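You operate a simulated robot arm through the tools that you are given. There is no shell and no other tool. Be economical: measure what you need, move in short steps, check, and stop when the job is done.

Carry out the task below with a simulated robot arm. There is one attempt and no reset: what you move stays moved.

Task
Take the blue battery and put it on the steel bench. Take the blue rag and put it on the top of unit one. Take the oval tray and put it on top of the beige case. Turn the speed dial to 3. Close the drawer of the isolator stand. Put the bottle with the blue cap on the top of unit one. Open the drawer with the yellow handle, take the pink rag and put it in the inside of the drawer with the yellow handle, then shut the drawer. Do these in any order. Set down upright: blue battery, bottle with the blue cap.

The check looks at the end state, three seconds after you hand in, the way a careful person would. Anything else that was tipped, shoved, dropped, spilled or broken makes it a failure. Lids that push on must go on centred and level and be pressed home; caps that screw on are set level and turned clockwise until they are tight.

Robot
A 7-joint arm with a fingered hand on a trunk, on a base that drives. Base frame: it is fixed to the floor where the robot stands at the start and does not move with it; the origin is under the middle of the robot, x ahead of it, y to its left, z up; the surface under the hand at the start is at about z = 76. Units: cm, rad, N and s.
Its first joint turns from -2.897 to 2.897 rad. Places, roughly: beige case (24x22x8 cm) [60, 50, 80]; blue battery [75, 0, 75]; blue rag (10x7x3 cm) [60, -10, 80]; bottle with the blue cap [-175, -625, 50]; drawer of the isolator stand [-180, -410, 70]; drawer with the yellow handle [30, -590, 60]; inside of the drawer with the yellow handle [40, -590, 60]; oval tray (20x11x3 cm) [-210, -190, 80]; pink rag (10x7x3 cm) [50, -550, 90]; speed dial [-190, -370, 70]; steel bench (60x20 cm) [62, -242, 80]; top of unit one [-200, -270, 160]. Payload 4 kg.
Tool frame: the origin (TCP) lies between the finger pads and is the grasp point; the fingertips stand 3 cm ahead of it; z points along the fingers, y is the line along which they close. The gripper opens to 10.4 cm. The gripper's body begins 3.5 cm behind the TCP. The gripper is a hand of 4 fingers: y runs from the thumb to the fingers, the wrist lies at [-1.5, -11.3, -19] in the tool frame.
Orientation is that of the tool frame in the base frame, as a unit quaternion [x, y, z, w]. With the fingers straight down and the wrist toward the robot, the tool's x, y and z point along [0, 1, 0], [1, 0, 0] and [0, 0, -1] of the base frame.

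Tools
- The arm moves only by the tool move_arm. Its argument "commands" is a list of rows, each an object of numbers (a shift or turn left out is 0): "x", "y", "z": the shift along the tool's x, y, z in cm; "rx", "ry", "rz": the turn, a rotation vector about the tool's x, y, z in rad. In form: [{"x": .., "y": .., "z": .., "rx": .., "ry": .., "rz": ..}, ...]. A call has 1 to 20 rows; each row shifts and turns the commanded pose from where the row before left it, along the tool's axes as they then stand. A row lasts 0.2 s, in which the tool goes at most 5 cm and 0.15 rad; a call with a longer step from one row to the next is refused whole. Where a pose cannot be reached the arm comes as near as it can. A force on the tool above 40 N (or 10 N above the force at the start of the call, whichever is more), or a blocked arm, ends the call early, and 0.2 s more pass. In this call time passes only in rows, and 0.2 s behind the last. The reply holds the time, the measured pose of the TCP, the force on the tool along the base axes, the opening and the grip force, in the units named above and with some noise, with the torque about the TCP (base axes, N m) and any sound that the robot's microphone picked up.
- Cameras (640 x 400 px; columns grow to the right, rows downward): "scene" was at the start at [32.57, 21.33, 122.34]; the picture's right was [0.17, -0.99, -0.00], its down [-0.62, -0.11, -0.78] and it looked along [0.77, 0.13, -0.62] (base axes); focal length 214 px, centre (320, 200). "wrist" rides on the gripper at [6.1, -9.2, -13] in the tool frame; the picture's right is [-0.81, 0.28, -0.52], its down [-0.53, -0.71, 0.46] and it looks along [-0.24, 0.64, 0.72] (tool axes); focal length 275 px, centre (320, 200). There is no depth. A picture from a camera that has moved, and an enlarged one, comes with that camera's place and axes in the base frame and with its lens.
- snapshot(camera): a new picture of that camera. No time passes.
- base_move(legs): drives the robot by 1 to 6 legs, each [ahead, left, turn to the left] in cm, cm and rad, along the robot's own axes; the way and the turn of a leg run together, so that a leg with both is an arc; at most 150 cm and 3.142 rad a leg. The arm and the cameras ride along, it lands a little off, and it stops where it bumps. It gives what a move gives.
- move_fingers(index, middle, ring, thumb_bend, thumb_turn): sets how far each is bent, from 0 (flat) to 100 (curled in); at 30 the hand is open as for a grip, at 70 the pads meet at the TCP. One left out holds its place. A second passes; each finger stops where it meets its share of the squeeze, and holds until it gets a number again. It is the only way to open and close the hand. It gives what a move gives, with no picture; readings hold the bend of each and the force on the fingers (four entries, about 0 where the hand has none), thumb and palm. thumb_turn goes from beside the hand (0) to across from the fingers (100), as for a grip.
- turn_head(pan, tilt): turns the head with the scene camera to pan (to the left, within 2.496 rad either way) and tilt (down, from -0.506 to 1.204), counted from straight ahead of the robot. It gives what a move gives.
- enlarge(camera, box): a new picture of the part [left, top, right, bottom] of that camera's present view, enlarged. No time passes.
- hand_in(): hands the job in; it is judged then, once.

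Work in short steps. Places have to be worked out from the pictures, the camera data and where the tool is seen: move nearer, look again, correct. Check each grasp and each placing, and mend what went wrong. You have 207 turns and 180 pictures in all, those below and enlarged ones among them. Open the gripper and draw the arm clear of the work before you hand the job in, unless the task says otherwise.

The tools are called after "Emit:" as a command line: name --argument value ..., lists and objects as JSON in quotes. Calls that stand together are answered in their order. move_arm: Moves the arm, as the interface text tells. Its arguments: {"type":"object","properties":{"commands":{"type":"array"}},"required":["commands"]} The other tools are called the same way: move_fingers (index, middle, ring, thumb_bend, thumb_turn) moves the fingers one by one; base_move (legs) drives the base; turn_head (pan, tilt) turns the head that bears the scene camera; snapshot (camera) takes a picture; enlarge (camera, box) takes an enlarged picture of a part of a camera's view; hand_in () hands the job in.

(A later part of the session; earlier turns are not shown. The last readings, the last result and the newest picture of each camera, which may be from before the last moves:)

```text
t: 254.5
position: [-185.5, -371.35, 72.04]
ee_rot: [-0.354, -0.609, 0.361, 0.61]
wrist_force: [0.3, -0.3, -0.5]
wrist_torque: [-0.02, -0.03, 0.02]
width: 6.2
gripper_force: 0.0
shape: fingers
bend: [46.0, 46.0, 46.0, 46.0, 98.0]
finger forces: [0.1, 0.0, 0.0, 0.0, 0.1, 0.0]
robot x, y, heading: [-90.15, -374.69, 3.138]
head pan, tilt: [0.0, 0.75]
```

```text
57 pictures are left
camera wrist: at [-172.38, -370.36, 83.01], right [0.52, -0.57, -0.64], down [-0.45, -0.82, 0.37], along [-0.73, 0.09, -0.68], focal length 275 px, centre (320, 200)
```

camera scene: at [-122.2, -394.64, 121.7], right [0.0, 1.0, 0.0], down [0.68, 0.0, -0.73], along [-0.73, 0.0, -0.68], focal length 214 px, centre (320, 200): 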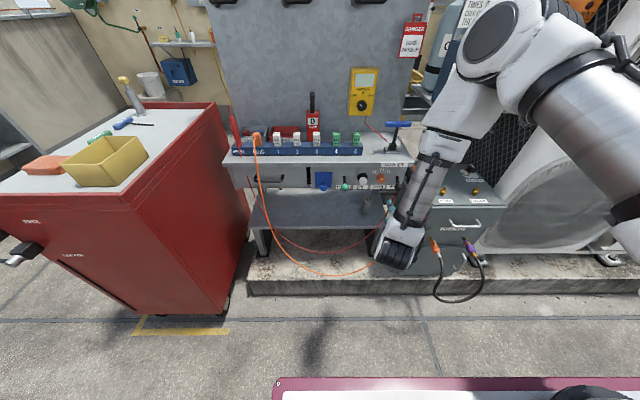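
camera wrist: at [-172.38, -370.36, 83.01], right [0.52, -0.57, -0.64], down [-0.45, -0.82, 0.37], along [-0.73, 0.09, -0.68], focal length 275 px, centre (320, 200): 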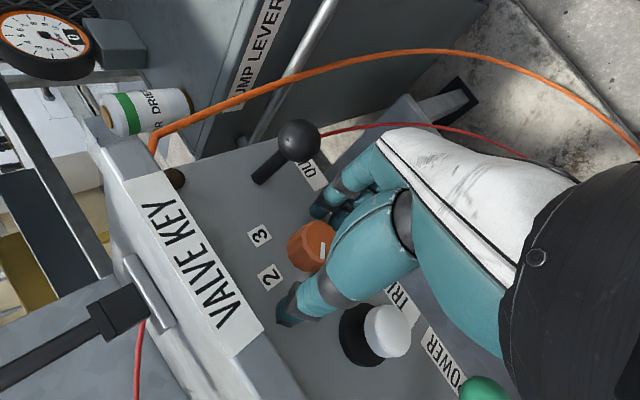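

Still no contact; correct slightly toward the knob centre and advance until touch.

Emit:
move_arm --commands '[{"x": 0.5, "y": -0.1}, {"z": 0.4}, {"z": 0.4}]'

Emit:
move_arm --commands '[{"z": 0.4}, {"z": 0.3}]'

Emit:
enlarge --camera "wrist" --box '[230, 180, 390, 320]'

```text
t: 255.3
position: [-185.84, -370.98, 72.38]
ee_rot: [0.356, 0.611, -0.362, -0.608]
wrist_force: [34.1, 0.2, 0.1]
wrist_torque: [0.09, -1.2, -0.58]
width: 6.24
gripper_force: 16.4
shape: fingers
bend: [46.0, 43.0, 46.0, 46.0, 98.0]
finger forces: [10.3, 23.3, 0.1, 0.1, 0.0, 0.0]
robot x, y, heading: [-89.96, -374.77, 3.138]
head pan, tilt: [0.0, 0.75]
```

```text
t: 255.6
position: [-185.94, -371.05, 72.15]
ee_rot: [0.357, 0.612, -0.361, -0.607]
wrist_force: [15.2, 2.6, 2.1]
wrist_torque: [0.06, -0.51, -0.24]
width: 6.22
gripper_force: 7.6
shape: fingers
bend: [46.0, 45.0, 46.0, 46.0, 98.0]
finger forces: [0.1, 15.1, 0.0, 0.0, 0.0, 0.0]
robot x, y, heading: [-89.52, -374.46, 3.137]
head pan, tilt: [0.0, 0.75]
stopped in row 1: the force on the tool passed its limit at 51 N (the readings are from after the stop); the commanded pose is now the measured one
```

```text
2.86 times, centred on (310, 250) of wrist
camera zoom: at [-172.93, -369.9, 83.19], right [0.52, -0.57, -0.63], down [-0.45, -0.82, 0.36], along [-0.72, 0.09, -0.68], focal length 786 px, centre (349, 57)
```

zoom: 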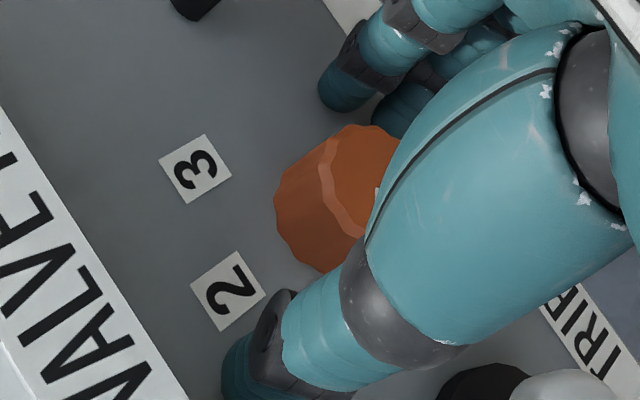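

Tips touch the panel at x≈-185.9. Back off 0.4 and close both sides evenly.

Emit:
move_arm --commands '[{"z": -0.4}]'

Emit:
move_fingers --index 58 --middle 58 --ring 58 --thumb_bend 62

Emit:
enlarge --camera "wrist" --box '[230, 180, 390, 320]'

```text
t: 256.0
position: [-185.55, -371.01, 72.28]
ee_rot: [0.356, 0.611, -0.361, -0.608]
wrist_force: [0.2, 0.3, -0.6]
wrist_torque: [0.0, 0.0, 0.04]
width: 6.24
gripper_force: 0.1
shape: fingers
bend: [46.0, 46.0, 46.0, 46.0, 98.0]
finger forces: [0.0, 0.1, 0.0, 0.1, 0.1, 0.0]
robot x, y, heading: [-89.79, -374.63, 3.138]
head pan, tilt: [0.0, 0.75]
```

```text
t: 257.0
position: [-185.66, -370.94, 72.33]
ee_rot: [0.355, 0.612, -0.361, -0.607]
wrist_force: [-0.7, 0.4, -2.3]
wrist_torque: [-0.01, 0.01, 0.02]
width: 2.94
gripper_force: 1.3
shape: fingers
bend: [56.0, 56.0, 57.0, 62.0, 98.0]
finger forces: [0.7, 1.2, 0.0, 0.0, 0.0, 0.0]
robot x, y, heading: [-89.95, -374.77, 3.137]
head pan, tilt: [0.0, 0.75]
```

```text
2.86 times, centred on (310, 250) of wrist
camera zoom: at [-172.63, -369.9, 83.22], right [0.52, -0.57, -0.63], down [-0.45, -0.82, 0.36], along [-0.72, 0.09, -0.68], focal length 786 px, centre (349, 57)
```

zoom: 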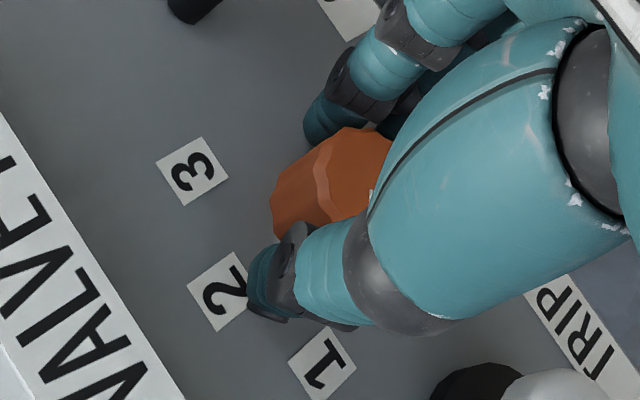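

Thumb is beside the knob with a small gap. Close thumb further to make contact.

Emit:
move_fingers --index 62 --middle 62 --ring 60 --thumb_bend 72

Emit:
enlarge --camera "wrist" --box '[230, 180, 390, 320]'

```text
t: 258.0
position: [-185.67, -371.07, 72.21]
ee_rot: [0.356, 0.612, -0.361, -0.607]
wrist_force: [-0.9, 1.8, -4.1]
wrist_torque: [0.05, -0.16, -0.08]
width: 2.02
gripper_force: 5.7
shape: fingers
bend: [57.0, 58.0, 60.0, 68.0, 97.0]
finger forces: [3.4, 5.0, 0.0, 0.0, 3.3, 0.0]
robot x, y, heading: [-90.11, -374.18, 3.134]
head pan, tilt: [0.0, 0.75]
```

```text
2.86 times, centred on (310, 250) of wrist
camera zoom: at [-172.63, -369.89, 83.2], right [0.52, -0.57, -0.63], down [-0.45, -0.82, 0.36], along [-0.72, 0.09, -0.68], focal length 786 px, centre (349, 57)
```

zoom: 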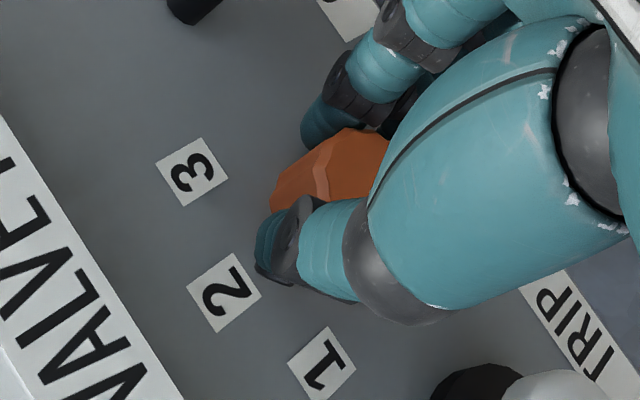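

Both sides touch. Increase the squeeze moderately and rotate 60° clockwise.

Emit:
move_fingers --index 66 --middle 66 --ring 60 --thumb_bend 77

Emit:
move_arm --commands '[{"rz": 0.12}, {"rz": 0.12}, {"rz": 0.12}, {"rz": 0.12}]'

Emit:
enlarge --camera "wrist" --box '[230, 180, 390, 320]'

```text
t: 259.0
position: [-185.57, -371.07, 72.25]
ee_rot: [0.356, 0.612, -0.362, -0.607]
wrist_force: [-1.8, 2.0, -3.6]
wrist_torque: [0.03, -0.19, -0.05]
width: 1.79
gripper_force: 10.0
shape: fingers
bend: [58.0, 58.0, 60.0, 71.0, 96.0]
finger forces: [4.9, 7.6, 0.0, 0.0, 7.4, 0.1]
robot x, y, heading: [-89.85, -374.92, 3.141]
head pan, tilt: [0.0, 0.75]
```

```text
t: 260.0
position: [-185.61, -370.93, 72.25]
ee_rot: [0.491, 0.51, -0.495, -0.504]
wrist_force: [-3.2, 7.6, -8.3]
wrist_torque: [0.05, -0.3, -0.15]
width: 1.79
gripper_force: 11.9
shape: fingers
bend: [56.0, 59.0, 60.0, 72.0, 94.0]
finger forces: [8.2, 6.2, 0.0, 0.0, 9.3, 0.0]
robot x, y, heading: [-89.79, -374.47, 3.139]
head pan, tilt: [0.0, 0.75]
```

```text
2.86 times, centred on (310, 250) of wrist
camera zoom: at [-172.67, -364.9, 81.52], right [0.52, -0.8, -0.29], down [-0.45, -0.55, 0.7], along [-0.72, -0.23, -0.65], focal length 786 px, centre (349, 57)
```

zoom: 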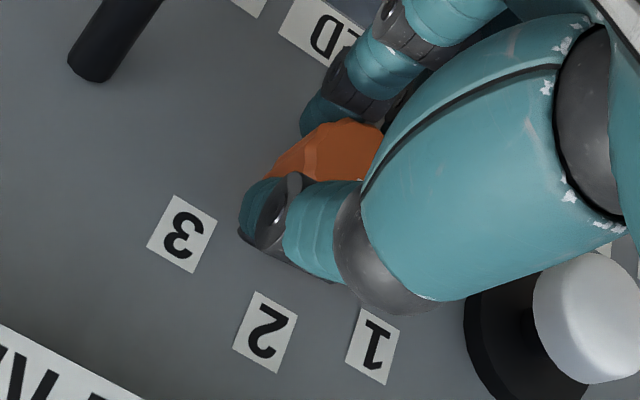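

Grip holds. Continue another 0.6 rad.

Emit:
move_arm --commands '[{"rz": 0.12}, {"rz": 0.12}, {"rz": 0.12}, {"rz": 0.12}, {"rz": 0.12}]'

Emit:
enlarge --camera "wrist" --box '[230, 180, 390, 320]'

```text
t: 261.2
position: [-185.61, -370.92, 72.17]
ee_rot: [0.621, 0.341, -0.621, -0.336]
wrist_force: [-0.8, 10.9, -14.2]
wrist_torque: [0.1, -0.38, -0.19]
width: 1.87
gripper_force: 13.8
shape: fingers
bend: [56.0, 62.0, 60.0, 72.0, 91.0]
finger forces: [8.9, 3.5, 0.0, 0.0, 14.6, 0.1]
robot x, y, heading: [-90.21, -374.8, 3.143]
head pan, tilt: [0.0, 0.75]
```

```text
2.86 times, centred on (310, 250) of wrist
camera zoom: at [-172.75, -360.65, 76.56], right [0.52, -0.83, 0.21], down [-0.46, -0.06, 0.89], along [-0.72, -0.56, -0.41], focal length 786 px, centre (349, 57)
```

zoom: 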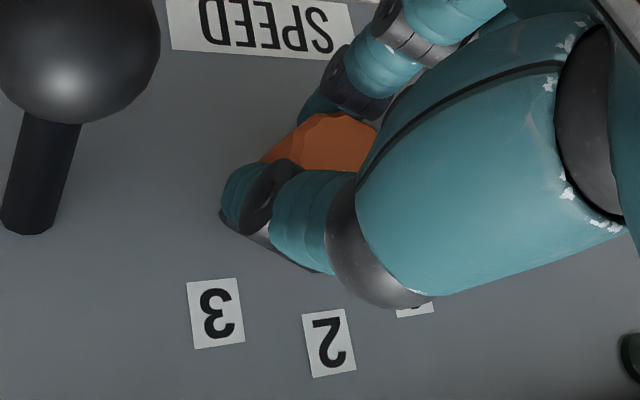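

Check the pointer from the scene camera.

Emit:
enlarge --camera "scene" --box '[350, 160, 410, 200]'

```text
10.00 times, centred on (380, 180) of scene
camera zoom: at [-122.15, -394.62, 121.69], right [0.0, 1.0, 0.0], down [0.68, 0.0, -0.73], along [-0.73, 0.0, -0.68], focal length 2145 px, centre (-280, 400)
```

zoom: 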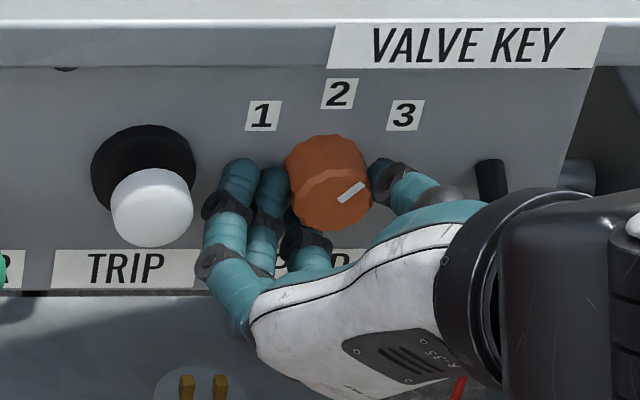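

Pointer now points along the direction to 3. Release in small stages.

Emit:
move_fingers --index 54 --middle 54 --ring 54 --thumb_bend 64

Emit:
enlarge --camera "scene" --box '[350, 160, 410, 200]'

```text
t: 262.2
position: [-185.64, -370.98, 72.34]
ee_rot: [-0.62, -0.341, 0.622, 0.336]
wrist_force: [-0.2, -0.6, -0.1]
wrist_torque: [0.02, -0.03, 0.0]
width: 2.96
gripper_force: 0.4
shape: fingers
bend: [54.0, 54.0, 54.0, 64.0, 97.0]
finger forces: [0.2, 0.1, 0.0, 0.0, 0.0, 0.0]
robot x, y, heading: [-89.76, -374.5, 3.139]
head pan, tilt: [0.0, 0.75]
```

```text
10.00 times, centred on (380, 180) of scene
camera zoom: at [-122.1, -394.65, 121.7], right [0.0, 1.0, 0.0], down [0.68, 0.0, -0.73], along [-0.73, 0.0, -0.68], focal length 2145 px, centre (-280, 400)
```

zoom: 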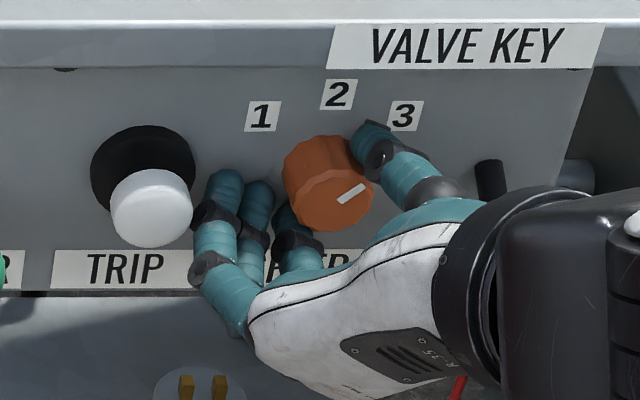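

Released cleanly. Open a bit more, withdraw and check.

Emit:
move_fingers --index 48 --middle 48 --ring 48 --thumb_bend 52

Emit:
move_arm --commands '[{"z": -1.5}, {"z": -2}, {"z": -4}, {"z": -4}, {"z": -4}]'

Emit:
enlarge --camera "scene" --box '[350, 160, 410, 200]'

Emit:
enlarge --camera "scene" --box '[200, 120, 420, 260]'

```text
t: 263.2
position: [-185.61, -370.96, 72.37]
ee_rot: [-0.619, -0.343, 0.623, 0.335]
wrist_force: [-0.4, -0.6, 0.4]
wrist_torque: [0.0, -0.01, 0.02]
width: 5.22
gripper_force: 0.0
shape: fingers
bend: [48.0, 48.0, 48.0, 52.0, 97.0]
finger forces: [0.0, 0.1, 0.0, 0.0, 0.1, 0.1]
robot x, y, heading: [-89.78, -374.45, 3.137]
head pan, tilt: [0.0, 0.75]
```

```text
t: 264.4
position: [-170.05, -371.1, 72.39]
ee_rot: [-0.62, -0.341, 0.622, 0.336]
wrist_force: [0.4, 0.3, -0.3]
wrist_torque: [0.02, -0.02, 0.02]
width: 5.18
gripper_force: 0.1
shape: fingers
bend: [48.0, 48.0, 48.0, 52.0, 97.0]
finger forces: [0.1, 0.0, 0.1, 0.1, 0.1, 0.0]
robot x, y, heading: [-89.45, -374.6, 3.136]
head pan, tilt: [0.0, 0.75]
```

```text
10.00 times, centred on (380, 180) of scene
camera zoom: at [-122.1, -394.65, 121.7], right [0.0, 1.0, 0.0], down [0.68, 0.0, -0.73], along [-0.73, 0.0, -0.68], focal length 2145 px, centre (-280, 400)
```

zoom: 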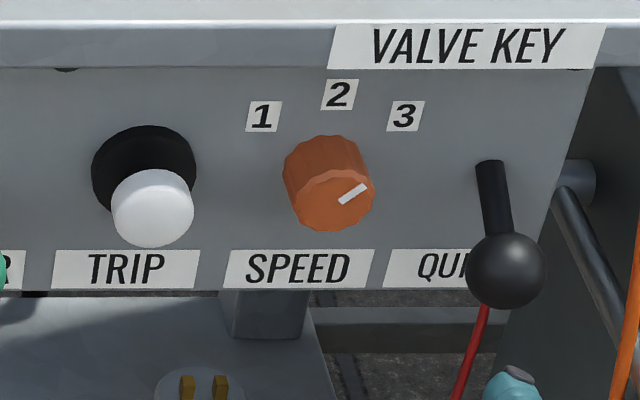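

```text
2.86 times, centred on (310, 190) of scene
camera zoom: at [-122.1, -394.65, 121.7], right [0.0, 1.0, 0.0], down [0.68, 0.0, -0.73], along [-0.73, 0.0, -0.68], focal length 613 px, centre (349, 229)
```

zoom: 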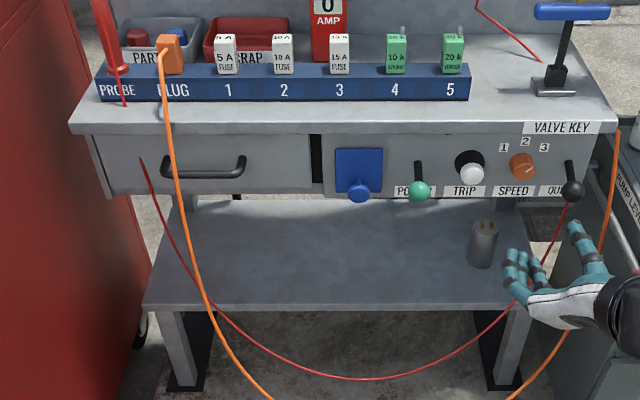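

Dial reads 3 and the drawer is shut. Next the oval tray. Back off, raise the arm, and restore the downward tool orientation.

Emit:
base_move --legs '[[-35, 0, 0]]'

Emit:
move_arm --commands '[{"x": -2.4, "y": -4.16}, {"x": -2.4, "y": -4.16}, {"x": -2.4, "y": -4.16}, {"x": -2.4, "y": -4.16}, {"x": -2.4, "y": -4.16}, {"x": -2.4, "y": -4.16}, {"x": -2.4, "y": -4.16}, {"x": -2.4, "y": -4.16}, {"x": -2.4, "y": -4.16}, {"x": -2.4, "y": -4.16}]'

Emit:
move_arm --commands '[{"rz": -0.147}, {"rz": -0.147}, {"rz": -0.147}, {"rz": -0.147}, {"rz": -0.147}, {"rz": -0.147}, {"rz": -0.147}, {"rz": -0.147}, {"rz": -0.147}, {"rz": -0.147}, {"rz": -0.147}, {"rz": -0.147}, {"rz": -0.147}, {"rz": -0.147}, {"rz": -0.147}, {"rz": -0.147}]'

Emit:
move_arm --commands '[{"rz": -0.147}, {"rz": -0.147}, {"rz": -0.147}, {"rz": -0.147}, {"rz": -0.147}, {"rz": -0.147}, {"rz": -0.147}, {"rz": -0.147}, {"rz": -0.147}, {"rx": 0.15}, {"rx": 0.15}, {"rx": 0.15}, {"rx": 0.15}, {"rx": 0.15}, {"rx": 0.15}, {"rx": 0.15}, {"rx": 0.15}, {"rx": 0.15}, {"rx": 0.15}]'

Emit:
base_move --legs '[[0, -140, 0], [0, -50, 0]]'

Emit:
turn_head --pan 0.1 --tilt 0.4

Emit:
snapshot --camera "scene"

```text
t: 266.7
position: [-134.98, -371.07, 72.18]
ee_rot: [-0.619, -0.342, 0.622, 0.336]
wrist_force: [0.4, -0.4, 0.0]
wrist_torque: [0.01, -0.01, 0.02]
width: 5.2
gripper_force: 0.0
shape: fingers
bend: [48.0, 48.0, 48.0, 52.0, 97.0]
finger forces: [0.0, 0.1, 0.0, 0.0, 0.0, 0.0]
robot x, y, heading: [-54.72, -374.88, 3.14]
head pan, tilt: [0.0, 0.75]
```

```text
t: 268.9
position: [-134.9, -368.95, 120.6]
ee_rot: [-0.619, -0.342, 0.623, 0.335]
wrist_force: [-0.2, -0.4, 0.2]
wrist_torque: [-0.03, -0.04, 0.0]
width: 5.19
gripper_force: 0.1
shape: fingers
bend: [48.0, 48.0, 48.0, 52.0, 97.0]
finger forces: [0.1, 0.0, 0.0, 0.1, 0.0, 0.0]
robot x, y, heading: [-54.7, -374.48, 3.137]
head pan, tilt: [0.0, 0.75]
```

```text
t: 272.3
position: [-134.94, -368.63, 120.41]
ee_rot: [0.076, -0.703, -0.071, 0.703]
wrist_force: [0.3, -1.3, 0.6]
wrist_torque: [-0.01, 0.03, 0.02]
width: 5.17
gripper_force: 0.1
shape: fingers
bend: [48.0, 48.0, 48.0, 52.0, 97.0]
finger forces: [0.0, 0.1, 0.1, 0.1, 0.1, 0.0]
robot x, y, heading: [-54.97, -374.59, 3.142]
head pan, tilt: [0.0, 0.75]
```

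```text
t: 276.3
position: [-134.97, -368.74, 120.31]
ee_rot: [0.709, -0.704, -0.01, 0.039]
wrist_force: [0.5, 0.8, -0.2]
wrist_torque: [0.0, 0.0, 0.02]
width: 5.18
gripper_force: 0.0
shape: fingers
bend: [48.0, 48.0, 48.0, 52.0, 97.0]
finger forces: [0.0, 0.0, 0.0, 0.0, 0.0, 0.0]
robot x, y, heading: [-54.75, -374.83, 3.143]
head pan, tilt: [0.0, 0.75]
```

```text
t: 285.7
position: [-135.67, -181.42, 120.19]
ee_rot: [0.713, -0.701, -0.01, 0.039]
wrist_force: [-0.4, 0.3, -0.7]
wrist_torque: [-0.01, 0.03, 0.01]
width: 5.19
gripper_force: 0.0
shape: fingers
bend: [48.0, 48.0, 48.0, 52.0, 97.0]
finger forces: [0.0, 0.0, 0.0, 0.0, 0.1, 0.0]
robot x, y, heading: [-55.22, -186.87, -3.138]
head pan, tilt: [0.0, 0.75]
```

```text
t: 286.5
position: [-135.81, -181.48, 120.23]
ee_rot: [0.712, -0.701, -0.009, 0.038]
wrist_force: [0.0, -0.1, -0.1]
wrist_torque: [0.03, 0.01, 0.01]
width: 5.17
gripper_force: 0.1
shape: fingers
bend: [48.0, 48.0, 48.0, 52.0, 97.0]
finger forces: [0.1, 0.1, 0.0, 0.0, 0.0, 0.0]
robot x, y, heading: [-55.7, -186.34, -3.135]
head pan, tilt: [0.099, 0.4]
```

```text
47 pictures are left
camera scene: at [-88.28, -208.01, 124.8], right [-0.11, 0.99, 0.0], down [0.39, 0.04, -0.92], along [-0.92, -0.1, -0.39], focal length 214 px, centre (320, 200)
```

scene: 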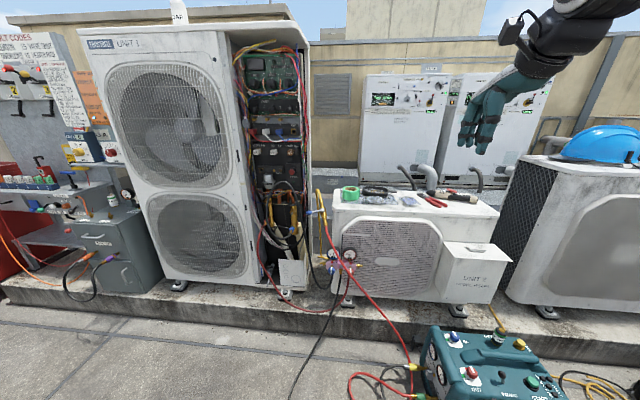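

Tray should be on the low unit near pixel (385,192). Zoom.

Emit:
enlarge --camera "scene" --box '[325, 165, 505, 235]'

```text
3.56 times, centred on (415, 200) of scene
camera zoom: at [-88.28, -208.01, 124.8], right [-0.11, 0.99, 0.0], down [0.39, 0.04, -0.92], along [-0.92, -0.1, -0.39], focal length 763 px, centre (-18, 200)
```

zoom: 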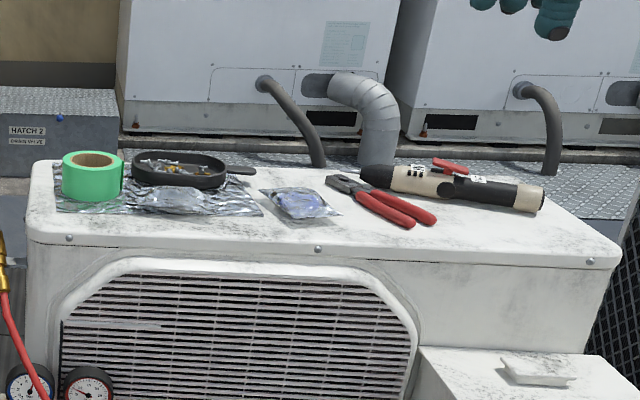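

The black oval tray holds screws and sits beside the tape roll, so I must carry it level, grasped across its 11 cm width with the hand opened wider. Level the tool and drive closer for a wrist view.

Emit:
move_arm --commands '[{"rx": 0.07}]'

Emit:
base_move --legs '[[0, 8, 0], [48, 0, 0]]'

Emit:
move_fingers --index 16 --middle 16 --ring 16 --thumb_bend 16

Emit:
snapshot --camera "wrist"

Emit:
turn_head --pan -0.1 --tilt 0.5

Emit:
snapshot --camera "scene"

```text
t: 286.9
position: [-135.65, -181.51, 120.28]
ee_rot: [0.714, -0.7, 0.015, 0.014]
wrist_force: [-0.2, -0.4, -0.3]
wrist_torque: [-0.01, -0.01, -0.01]
width: 5.18
gripper_force: 0.1
shape: fingers
bend: [48.0, 48.0, 48.0, 52.0, 97.0]
finger forces: [0.0, 0.0, 0.0, 0.0, 0.1, 0.0]
robot x, y, heading: [-55.35, -186.53, -3.133]
head pan, tilt: [0.099, 0.4]
```

```text
t: 290.6
position: [-182.95, -190.59, 120.15]
ee_rot: [0.716, -0.697, 0.015, 0.014]
wrist_force: [-0.2, 0.2, -0.9]
wrist_torque: [0.03, 0.0, 0.0]
width: 5.17
gripper_force: 0.0
shape: fingers
bend: [48.0, 48.0, 48.0, 52.0, 97.0]
finger forces: [0.1, 0.0, 0.0, 0.1, 0.0, 0.1]
robot x, y, heading: [-102.22, -194.69, -3.122]
head pan, tilt: [0.099, 0.4]
stopped in leg 2: the robot was blocked; the commanded pose is now the measured one
```

```text
t: 291.6
position: [-182.99, -190.63, 120.21]
ee_rot: [0.716, -0.698, 0.015, 0.013]
wrist_force: [0.3, -0.2, -0.4]
wrist_torque: [0.01, 0.0, 0.01]
width: 13.4
gripper_force: 0.0
shape: fingers
bend: [16.0, 16.0, 16.0, 16.0, 97.0]
finger forces: [0.0, 0.1, 0.0, 0.1, 0.0, 0.1]
robot x, y, heading: [-102.38, -195.46, -3.124]
head pan, tilt: [0.099, 0.4]
```

```text
45 pictures are left
camera wrist: at [-173.59, -195.94, 133.46], right [-0.3, 0.82, 0.48], down [0.7, 0.53, -0.48], along [-0.65, 0.2, -0.73], focal length 275 px, centre (320, 200)
```

wrist: 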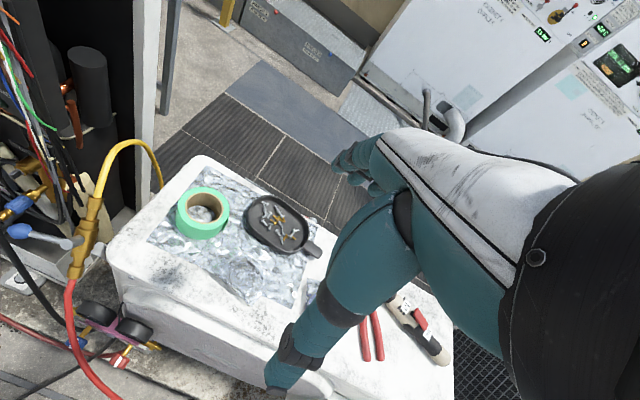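

```text
t: 292.3
position: [-182.95, -190.66, 120.23]
ee_rot: [0.715, -0.698, 0.015, 0.014]
wrist_force: [0.4, -0.6, 0.0]
wrist_torque: [0.0, 0.02, 0.02]
width: 13.39
gripper_force: 0.0
shape: fingers
bend: [16.0, 16.0, 16.0, 16.0, 97.0]
finger forces: [0.1, 0.0, 0.0, 0.0, 0.0, 0.0]
robot x, y, heading: [-102.17, -195.3, -3.129]
head pan, tilt: [-0.099, 0.499]
```

```text
44 pictures are left
camera scene: at [-135.15, -214.98, 123.9], right [0.08, 1.0, 0.0], down [0.48, -0.04, -0.88], along [-0.88, 0.07, -0.48], focal length 214 px, centre (320, 200)
```

scene: 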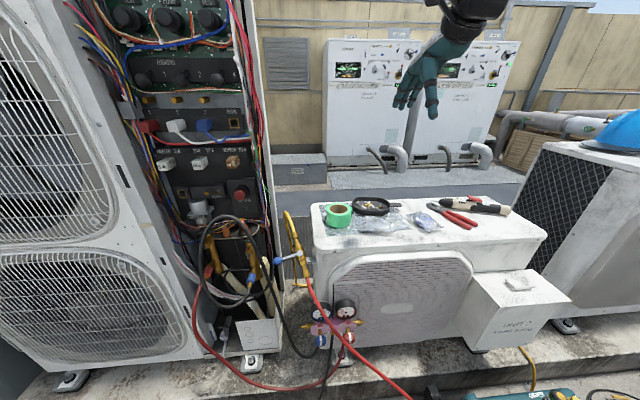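

Tray centre ≈(-207.2,-188.3), z≈81; 105 cm from the axis – too far. Something low blocks the base; look down in front.

Emit:
turn_head --pan -0.3 --tilt 1.1

Emit:
snapshot --camera "scene"

```text
t: 293.3
position: [-182.93, -190.6, 120.28]
ee_rot: [0.716, -0.698, 0.014, 0.014]
wrist_force: [-0.8, 0.1, -0.3]
wrist_torque: [-0.05, -0.01, 0.01]
width: 13.38
gripper_force: 0.0
shape: fingers
bend: [16.0, 16.0, 16.0, 16.0, 97.0]
finger forces: [0.1, 0.0, 0.1, 0.0, 0.1, 0.0]
robot x, y, heading: [-102.46, -195.43, -3.125]
head pan, tilt: [-0.3, 1.1]
```

```text
43 pictures are left
camera scene: at [-132.15, -213.96, 119.13], right [0.28, 0.96, 0.0], down [0.85, -0.25, -0.45], along [-0.44, 0.13, -0.89], focal length 214 px, centre (320, 200)
```

scene: 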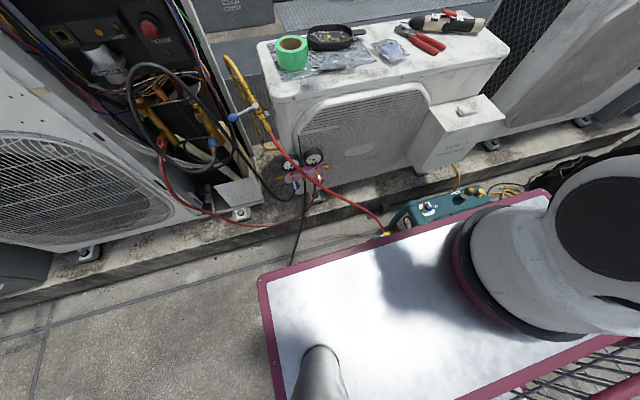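

The teal recovery machine at the right front blocks. Shift left 18 cm and go ahead to about x=-117.

Emit:
base_move --legs '[[-3, 0, -0.015], [0, 18, 0], [17, 0, 0]]'

Emit:
snapshot --camera "wrist"

```text
t: 296.3
position: [-197.0, -207.39, 120.17]
ee_rot: [0.712, -0.702, 0.015, 0.014]
wrist_force: [-0.2, 0.1, -0.1]
wrist_torque: [-0.01, -0.03, 0.03]
width: 13.39
gripper_force: 0.0
shape: fingers
bend: [16.0, 16.0, 16.0, 16.0, 97.0]
finger forces: [0.1, 0.1, 0.0, 0.0, 0.0, 0.0]
robot x, y, heading: [-116.63, -213.16, -3.146]
head pan, tilt: [-0.3, 1.1]
```

```text
42 pictures are left
camera wrist: at [-187.74, -212.77, 133.46], right [-0.29, 0.83, 0.48], down [0.71, 0.52, -0.48], along [-0.65, 0.21, -0.73], focal length 275 px, centre (320, 200)
```

wrist: 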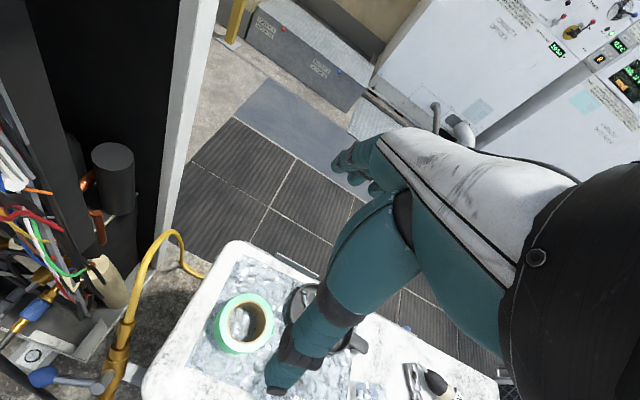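

Base is closer and clear. Level the tool, move above the tray and lower to z≈97.

Emit:
move_arm --commands '[{"ry": -0.041}, {"x": -3.82, "y": 2.04}, {"x": -3.82, "y": 2.04}, {"x": -3.82, "y": 2.04}, {"x": -3.82, "y": 2.04}, {"x": -3.82, "y": 2.04}, {"z": 4.5}, {"z": 4.5}, {"z": 4.5}, {"z": 4.5}, {"z": 4.5}]'

Emit:
snapshot --camera "wrist"

Emit:
turn_head --pan -0.15 --tilt 0.5

Emit:
enlarge --camera "scene" --box '[280, 130, 480, 255]'

```text
t: 298.7
position: [-207.37, -188.36, 97.83]
ee_rot: [0.712, -0.702, -0.001, 0.001]
wrist_force: [0.8, 0.4, 0.3]
wrist_torque: [-0.01, 0.0, 0.02]
width: 13.37
gripper_force: 0.0
shape: fingers
bend: [16.0, 16.0, 16.0, 16.0, 97.0]
finger forces: [0.0, 0.0, 0.1, 0.0, 0.0, 0.0]
robot x, y, heading: [-116.8, -213.3, -3.14]
head pan, tilt: [-0.3, 1.1]
```

```text
41 pictures are left
camera wrist: at [-198.12, -194.43, 110.74], right [-0.28, 0.81, 0.52], down [0.71, 0.54, -0.46], along [-0.65, 0.24, -0.72], focal length 275 px, centre (320, 200)
```

wrist: 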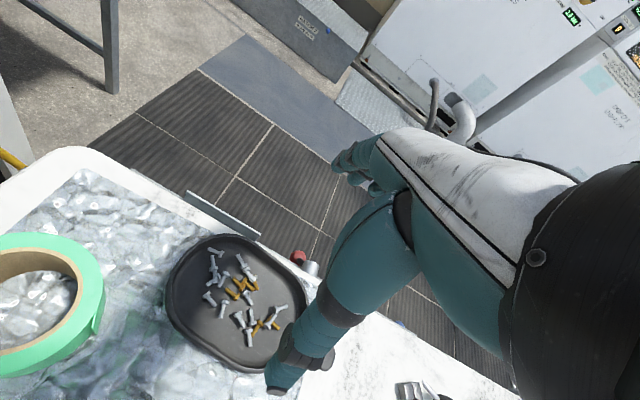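

```text
t: 299.7
position: [-207.39, -188.54, 97.78]
ee_rot: [0.712, -0.702, 0.0, 0.001]
wrist_force: [-0.5, 0.3, -0.1]
wrist_torque: [0.01, 0.0, 0.0]
width: 13.39
gripper_force: 0.1
shape: fingers
bend: [16.0, 16.0, 16.0, 16.0, 97.0]
finger forces: [0.1, 0.0, 0.1, 0.0, 0.0, 0.0]
robot x, y, heading: [-116.76, -213.13, -3.147]
head pan, tilt: [-0.15, 0.499]
```

```text
3.20 times, centred on (380, 192) of scene
camera zoom: at [-149.51, -231.9, 123.89], right [0.15, 0.99, 0.0], down [0.47, -0.07, -0.88], along [-0.87, 0.13, -0.48], focal length 686 px, centre (128, 224)
```

zoom: 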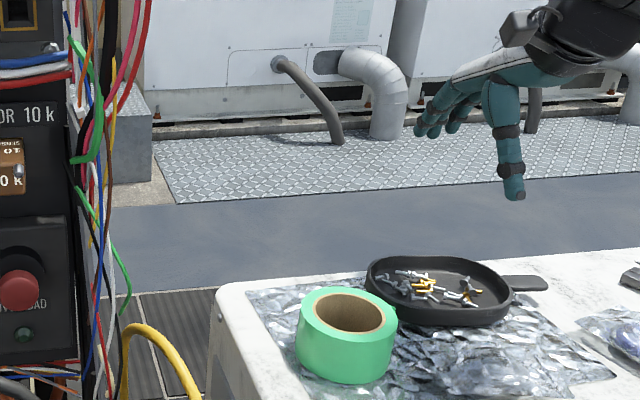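

Tray centre ≈(-206.8,-188.4). Adjust slightly and descend until the tips straddle the tray.

Emit:
move_arm --commands '[{"y": -0.6, "z": 4}, {"z": 4}, {"z": 3}, {"z": 2}]'

Emit:
snapshot --camera "wrist"

Emit:
enlarge --camera "scene" --box '[340, 170, 480, 260]'

```text
t: 300.7
position: [-206.81, -188.44, 84.55]
ee_rot: [0.712, -0.703, 0.0, 0.0]
wrist_force: [0.4, 0.0, -0.1]
wrist_torque: [-0.01, 0.0, 0.02]
width: 13.42
gripper_force: 0.0
shape: fingers
bend: [16.0, 16.0, 16.0, 16.0, 97.0]
finger forces: [0.1, 0.1, 0.1, 0.0, 0.0, 0.0]
robot x, y, heading: [-116.59, -213.05, -3.146]
head pan, tilt: [-0.15, 0.499]
```

```text
39 pictures are left
camera wrist: at [-197.67, -194.38, 97.6], right [-0.28, 0.81, 0.52], down [0.71, 0.54, -0.46], along [-0.65, 0.24, -0.72], focal length 275 px, centre (320, 200)
```

wrist: 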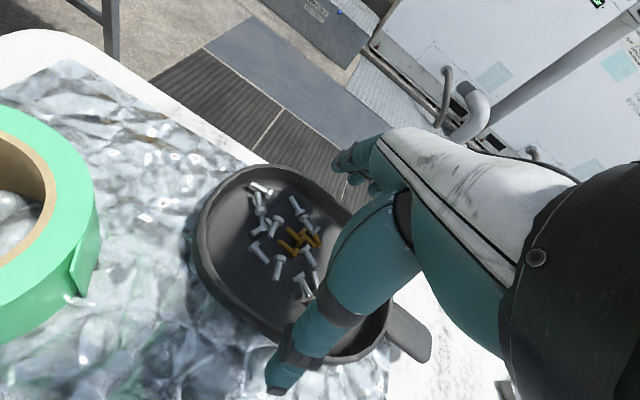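

```text
4.44 times, centred on (410, 215) of scene
camera zoom: at [-149.5, -231.91, 123.9], right [0.15, 0.99, 0.0], down [0.47, -0.07, -0.88], along [-0.87, 0.13, -0.48], focal length 953 px, centre (-80, 133)
```

zoom: 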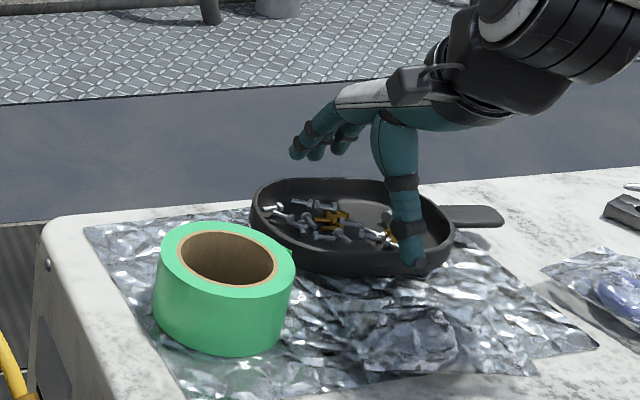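

Straddling well. Lower 1 cm more and close gradually.

Emit:
move_arm --commands '[{"z": 0.6}, {"z": 0.5}]'

Emit:
move_fingers --index 32 --middle 32 --ring 32 --thumb_bend 28

Emit:
enlarge --camera "scene" --box '[340, 170, 480, 260]'

```text
t: 301.3
position: [-206.79, -188.3, 83.7]
ee_rot: [0.712, -0.702, -0.001, 0.0]
wrist_force: [-0.2, -0.8, 0.2]
wrist_torque: [0.0, 0.03, -0.02]
width: 13.4
gripper_force: 0.1
shape: fingers
bend: [16.0, 16.0, 16.0, 16.0, 97.0]
finger forces: [0.0, 0.0, 0.0, 0.0, 0.0, 0.0]
robot x, y, heading: [-116.53, -213.11, -3.142]
head pan, tilt: [-0.15, 0.499]
```

```text
t: 302.3
position: [-206.86, -188.3, 83.66]
ee_rot: [0.711, -0.703, -0.001, 0.001]
wrist_force: [-1.5, 0.4, 6.0]
wrist_torque: [-0.02, 0.35, -0.02]
width: 11.33
gripper_force: 5.3
shape: fingers
bend: [28.0, 31.0, 32.0, 24.0, 97.0]
finger forces: [5.7, 1.1, 0.0, 0.0, 3.0, 0.0]
robot x, y, heading: [-116.94, -213.18, -3.139]
head pan, tilt: [-0.15, 0.499]
```

```text
4.44 times, centred on (410, 215) of scene
camera zoom: at [-149.51, -231.9, 123.9], right [0.15, 0.99, 0.0], down [0.47, -0.07, -0.88], along [-0.87, 0.13, -0.48], focal length 953 px, centre (-80, 133)
```

zoom: 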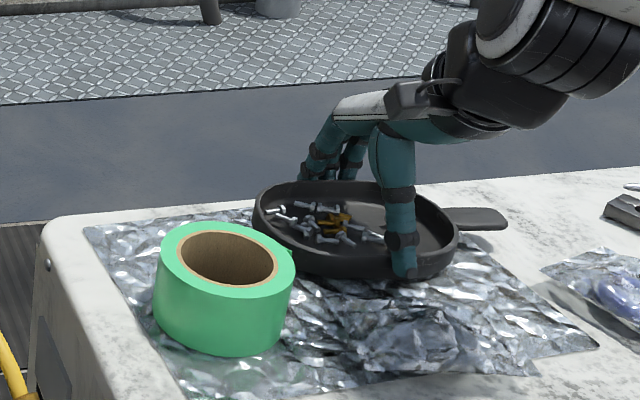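

Both sides in contact (11.3 cm). Squeeze more and lift slightly to test.

Emit:
move_fingers --index 44 --middle 44 --ring 44 --thumb_bend 40

Emit:
move_arm --commands '[{"z": -0.5}, {"z": -0.7}, {"z": -0.8}]'

Emit:
enlarge --camera "scene" --box '[340, 170, 480, 260]'

```text
t: 303.3
position: [-206.81, -188.4, 83.67]
ee_rot: [0.711, -0.703, -0.001, 0.0]
wrist_force: [-4.4, -0.1, 12.4]
wrist_torque: [0.0, 0.81, 0.03]
width: 11.12
gripper_force: 15.3
shape: fingers
bend: [32.0, 38.0, 39.0, 23.0, 96.0]
finger forces: [10.3, 5.1, 3.5, 0.0, 11.9, 0.0]
robot x, y, heading: [-116.68, -213.17, -3.146]
head pan, tilt: [-0.15, 0.499]
```

```text
t: 304.1
position: [-206.86, -188.42, 85.59]
ee_rot: [0.711, -0.703, 0.001, 0.0]
wrist_force: [-0.5, 0.1, -1.0]
wrist_torque: [-0.01, 0.06, -0.02]
width: 11.07
gripper_force: 14.3
shape: fingers
bend: [34.0, 39.0, 41.0, 21.0, 96.0]
finger forces: [7.8, 4.4, 2.6, 0.1, 13.4, 0.1]
robot x, y, heading: [-116.76, -213.21, -3.144]
head pan, tilt: [-0.15, 0.499]
```

```text
4.44 times, centred on (410, 215) of scene
camera zoom: at [-149.52, -231.89, 123.89], right [0.15, 0.99, 0.0], down [0.47, -0.07, -0.88], along [-0.87, 0.13, -0.48], focal length 953 px, centre (-80, 133)
```

zoom: 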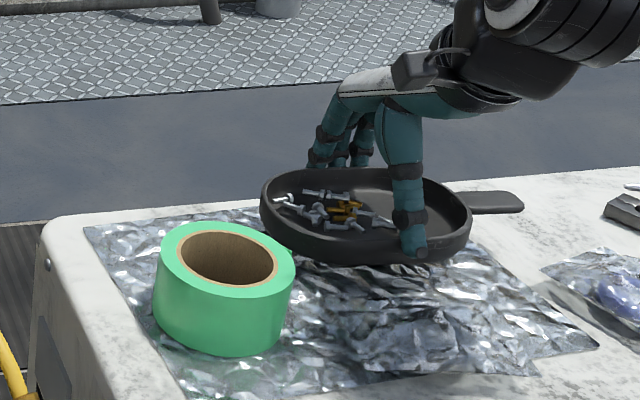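

Tray lifted level. Firm the grip slightly and raise it slowly, then centre it in front of the robot.

Emit:
move_fingers --index 47 --middle 49 --ring 49 --thumb_bend 46

Emit:
move_arm --commands '[{"z": -1.5}, {"z": -2.5}, {"z": -2.5}, {"z": -2.5}, {"z": -2.5}, {"z": -2.5}, {"z": -2.5}, {"z": -2.5}, {"z": -2.5}, {"z": -2.5}, {"z": -2.5}, {"z": -2}]'

Emit:
snapshot --camera "wrist"

```text
t: 305.1
position: [-206.83, -188.44, 85.75]
ee_rot: [0.711, -0.703, 0.0, -0.001]
wrist_force: [0.0, 0.2, -1.3]
wrist_torque: [0.01, 0.04, 0.03]
width: 10.97
gripper_force: 15.8
shape: fingers
bend: [38.0, 43.0, 44.0, 14.0, 96.0]
finger forces: [7.3, 5.5, 3.8, 0.0, 14.4, 0.0]
robot x, y, heading: [-116.73, -213.0, -3.141]
head pan, tilt: [-0.15, 0.499]
```

```text
t: 307.7
position: [-206.82, -188.45, 114.13]
ee_rot: [0.712, -0.702, -0.001, 0.0]
wrist_force: [-0.9, -0.1, -1.7]
wrist_torque: [0.0, 0.03, 0.0]
width: 10.94
gripper_force: 15.0
shape: fingers
bend: [38.0, 43.0, 44.0, 14.0, 96.0]
finger forces: [7.1, 5.3, 3.7, 0.1, 14.0, 0.0]
robot x, y, heading: [-116.2, -212.98, -3.141]
head pan, tilt: [-0.15, 0.499]
```

```text
35 pictures are left
camera wrist: at [-197.6, -194.38, 127.15], right [-0.28, 0.81, 0.52], down [0.71, 0.54, -0.46], along [-0.65, 0.24, -0.72], focal length 275 px, centre (320, 200)
```

wrist: 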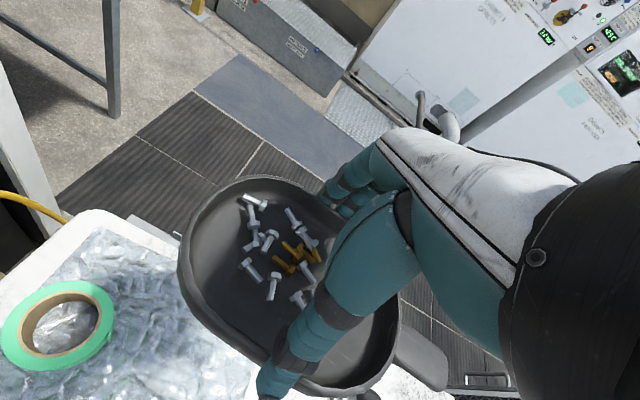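

All screws are inside and it's level. Centre it laterally, then back away, turn around in gentle legs.

Emit:
move_arm --commands '[{"x": 2.5}, {"x": 3}, {"x": 3}, {"x": 3}, {"x": 2.5}]'

Emit:
base_move --legs '[[-54, 0, 0], [0, 0, -1.0], [0, 0, -1.07], [0, 0, -1.07]]'

Emit:
snapshot --camera "wrist"

```text
t: 308.9
position: [-206.64, -202.4, 114.29]
ee_rot: [0.711, -0.703, 0.0, 0.0]
wrist_force: [0.0, 0.0, -1.4]
wrist_torque: [0.01, -0.01, 0.01]
width: 10.94
gripper_force: 14.8
shape: fingers
bend: [38.0, 43.0, 44.0, 14.0, 96.0]
finger forces: [7.1, 5.3, 3.6, 0.1, 13.8, 0.0]
robot x, y, heading: [-116.68, -213.01, -3.143]
head pan, tilt: [-0.15, 0.499]
```

```text
t: 319.9
position: [28.29, -222.07, 114.12]
ee_rot: [0.695, 0.719, 0.0, 0.0]
wrist_force: [-0.3, 0.3, -1.5]
wrist_torque: [-0.02, -0.01, 0.04]
width: 10.85
gripper_force: 13.8
shape: fingers
bend: [39.0, 44.0, 45.0, 15.0, 96.0]
finger forces: [6.7, 4.8, 3.3, 0.0, 12.6, 0.0]
robot x, y, heading: [-61.94, -213.2, 0.016]
head pan, tilt: [-0.15, 0.499]
```

```text
34 pictures are left
camera wrist: at [18.83, -216.15, 127.15], right [0.3, -0.8, 0.52], down [-0.7, -0.56, -0.46], along [0.65, -0.22, -0.72], focal length 275 px, centre (320, 200)
```

wrist: 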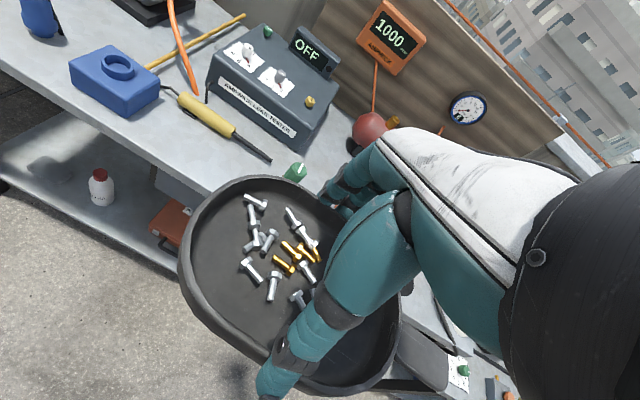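

Tray fine. Drive left along the aisle to the main table.

Emit:
base_move --legs '[[0, 0, -0.016], [0, 135, 0], [0, 132, 0]]'

Emit:
turn_head --pan 0.15 --tilt 0.65

Emit:
snapshot --camera "scene"

```text
t: 333.4
position: [27.44, 46.48, 114.14]
ee_rot: [0.699, 0.715, 0.0, 0.0]
wrist_force: [-0.9, 0.3, -1.1]
wrist_torque: [0.01, -0.03, -0.01]
width: 10.82
gripper_force: 13.7
shape: fingers
bend: [39.0, 44.0, 45.0, 15.0, 96.0]
finger forces: [6.6, 4.8, 3.2, 0.0, 12.5, 0.0]
robot x, y, heading: [-62.67, 56.24, 0.009]
head pan, tilt: [-0.15, 0.499]
```

```text
t: 334.2
position: [27.34, 46.45, 114.18]
ee_rot: [0.699, 0.715, 0.001, 0.0]
wrist_force: [-0.7, 1.1, -2.7]
wrist_torque: [-0.01, -0.02, 0.04]
width: 10.82
gripper_force: 13.6
shape: fingers
bend: [39.0, 44.0, 45.0, 15.0, 96.0]
finger forces: [6.6, 4.8, 3.2, 0.0, 12.5, 0.0]
robot x, y, heading: [-62.73, 55.83, 0.016]
head pan, tilt: [0.15, 0.649]
```

```text
33 pictures are left
camera scene: at [-30.37, 77.58, 122.56], right [0.16, -0.99, 0.0], down [-0.6, -0.1, -0.8], along [0.79, 0.13, -0.6], focal length 214 px, centre (320, 200)
```

scene: 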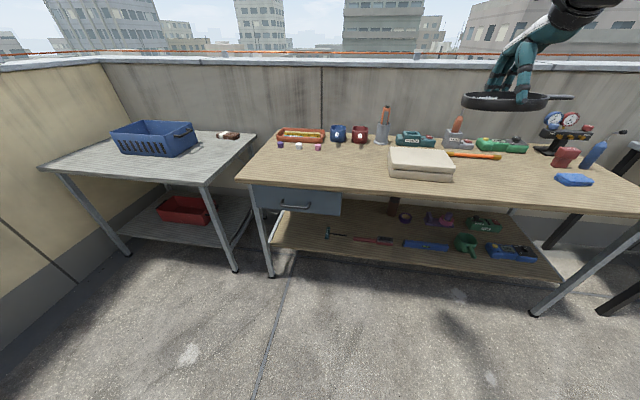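

Drive ahead 26 cm so the tray is over the case, and look with both cameras.

Emit:
base_move --legs '[[26, 0, -0.01]]'

Emit:
turn_head --pan -0.25 --tilt 0.8

Emit:
snapshot --camera "scene"

Emit:
snapshot --camera "wrist"

```text
t: 336.0
position: [53.19, 45.78, 114.21]
ee_rot: [0.702, 0.712, -0.001, 0.0]
wrist_force: [-0.2, -0.2, -1.4]
wrist_torque: [0.02, -0.01, 0.02]
width: 10.85
gripper_force: 13.1
shape: fingers
bend: [39.0, 44.0, 45.0, 15.0, 96.0]
finger forces: [6.5, 4.8, 3.3, 0.1, 12.5, 0.1]
robot x, y, heading: [-36.93, 56.41, -0.002]
head pan, tilt: [0.15, 0.649]
```

```text
t: 336.9
position: [53.22, 45.84, 114.23]
ee_rot: [0.703, 0.711, 0.001, 0.0]
wrist_force: [0.4, 0.4, -1.1]
wrist_torque: [0.02, -0.02, 0.03]
width: 10.88
gripper_force: 13.7
shape: fingers
bend: [39.0, 44.0, 45.0, 15.0, 96.0]
finger forces: [6.5, 4.8, 3.2, 0.0, 12.5, 0.0]
robot x, y, heading: [-36.87, 56.15, -0.002]
head pan, tilt: [-0.25, 0.799]
```

```text
32 pictures are left
camera scene: at [-4.97, 74.2, 121.3], right [-0.24, -0.97, 0.0], down [-0.7, 0.17, -0.7], along [0.68, -0.17, -0.72], focal length 214 px, centre (320, 200)
```

scene: 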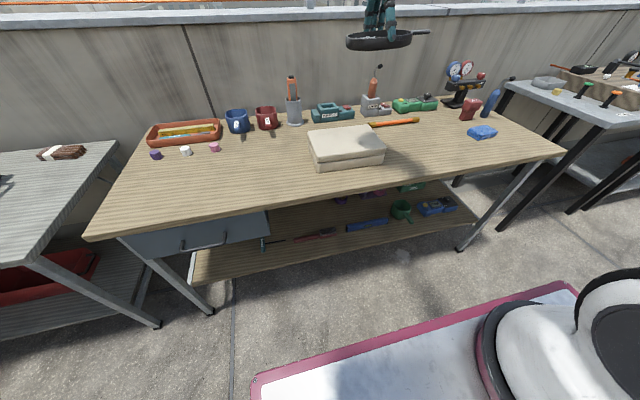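

```text
31 pictures are left
camera wrist: at [43.94, 51.83, 127.14], right [0.29, -0.81, 0.52], down [-0.71, -0.54, -0.46], along [0.65, -0.23, -0.72], focal length 275 px, centre (320, 200)
```

wrist: 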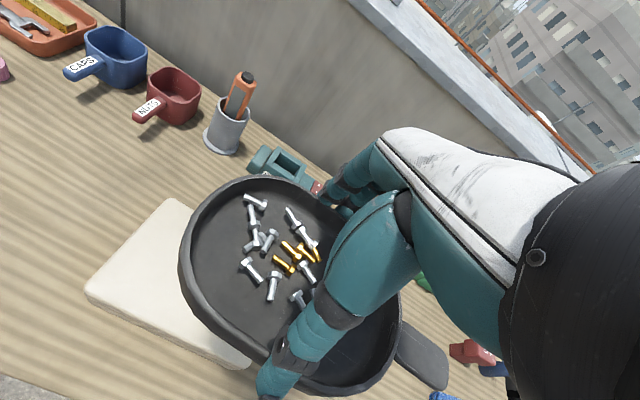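

Case top ≈ x 46.5–63, y 40–61.5, z≈85. Shift to (54.8,50.5) and descend to z≈92.

Emit:
move_arm --commands '[{"x": 2.3, "y": 0.8}, {"x": 2.3, "y": 0.8}, {"z": 2.5}, {"z": 2.5}, {"z": 2.5}, {"z": 2.5}, {"z": 2.5}, {"z": 2.5}, {"z": 2.5}, {"z": 2.5}, {"z": 2}]'

Emit:
enlarge --camera "scene" --box '[270, 70, 430, 180]'

```text
t: 339.3
position: [54.76, 50.38, 92.2]
ee_rot: [0.702, 0.712, 0.0, 0.001]
wrist_force: [-0.5, -0.6, -1.3]
wrist_torque: [0.04, 0.01, -0.03]
width: 10.8
gripper_force: 13.6
shape: fingers
bend: [39.0, 44.0, 45.0, 15.0, 96.0]
finger forces: [6.3, 4.6, 3.0, 0.0, 12.1, 0.1]
robot x, y, heading: [-36.83, 56.35, 0.008]
head pan, tilt: [-0.25, 0.799]
```

```text
3.64 times, centred on (350, 125) of scene
camera zoom: at [-4.99, 74.2, 121.3], right [-0.24, -0.97, 0.0], down [-0.7, 0.18, -0.7], along [0.68, -0.17, -0.72], focal length 780 px, centre (211, 473)
```

zoom: 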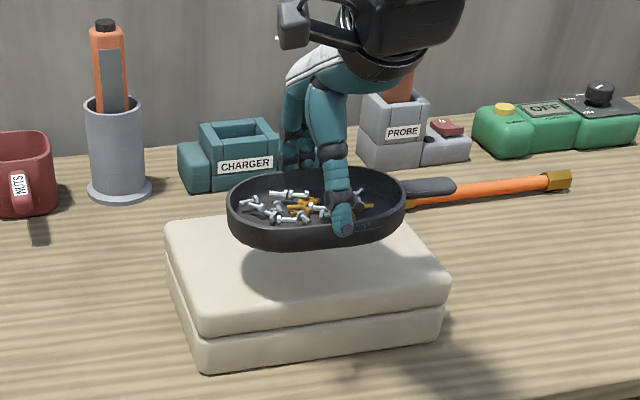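

Shift 1.5 cm toward the robot for centring and lower in small steps.

Emit:
move_arm --commands '[{"y": -1.5}, {"z": 1}, {"z": 0.8}]'

Emit:
move_arm --commands '[{"z": 0.5}, {"z": 0.5}]'

Emit:
enlarge --camera "scene" --box '[270, 70, 430, 180]'

```text
t: 340.1
position: [53.37, 50.33, 90.33]
ee_rot: [0.702, 0.712, 0.0, -0.001]
wrist_force: [-0.2, 0.3, -0.9]
wrist_torque: [0.02, -0.04, -0.04]
width: 10.8
gripper_force: 12.7
shape: fingers
bend: [39.0, 44.0, 45.0, 15.0, 96.0]
finger forces: [6.3, 4.6, 3.2, 0.0, 12.1, 0.0]
robot x, y, heading: [-36.8, 56.31, 0.003]
head pan, tilt: [-0.25, 0.799]
```

```text
t: 340.7
position: [53.29, 50.34, 89.42]
ee_rot: [0.702, 0.712, 0.0, 0.0]
wrist_force: [-0.2, 0.9, -1.8]
wrist_torque: [0.02, -0.02, -0.01]
width: 10.77
gripper_force: 12.7
shape: fingers
bend: [39.0, 44.0, 45.0, 15.0, 96.0]
finger forces: [6.2, 4.7, 3.1, 0.1, 12.0, 0.1]
robot x, y, heading: [-36.68, 56.52, 0.005]
head pan, tilt: [-0.25, 0.799]
```

```text
3.64 times, centred on (350, 125) of scene
camera zoom: at [-4.98, 74.2, 121.3], right [-0.24, -0.97, 0.0], down [-0.7, 0.18, -0.7], along [0.68, -0.17, -0.72], focal length 780 px, centre (211, 473)
```

zoom: 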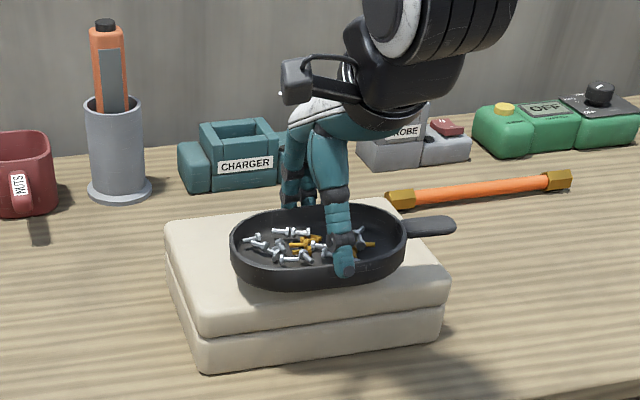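

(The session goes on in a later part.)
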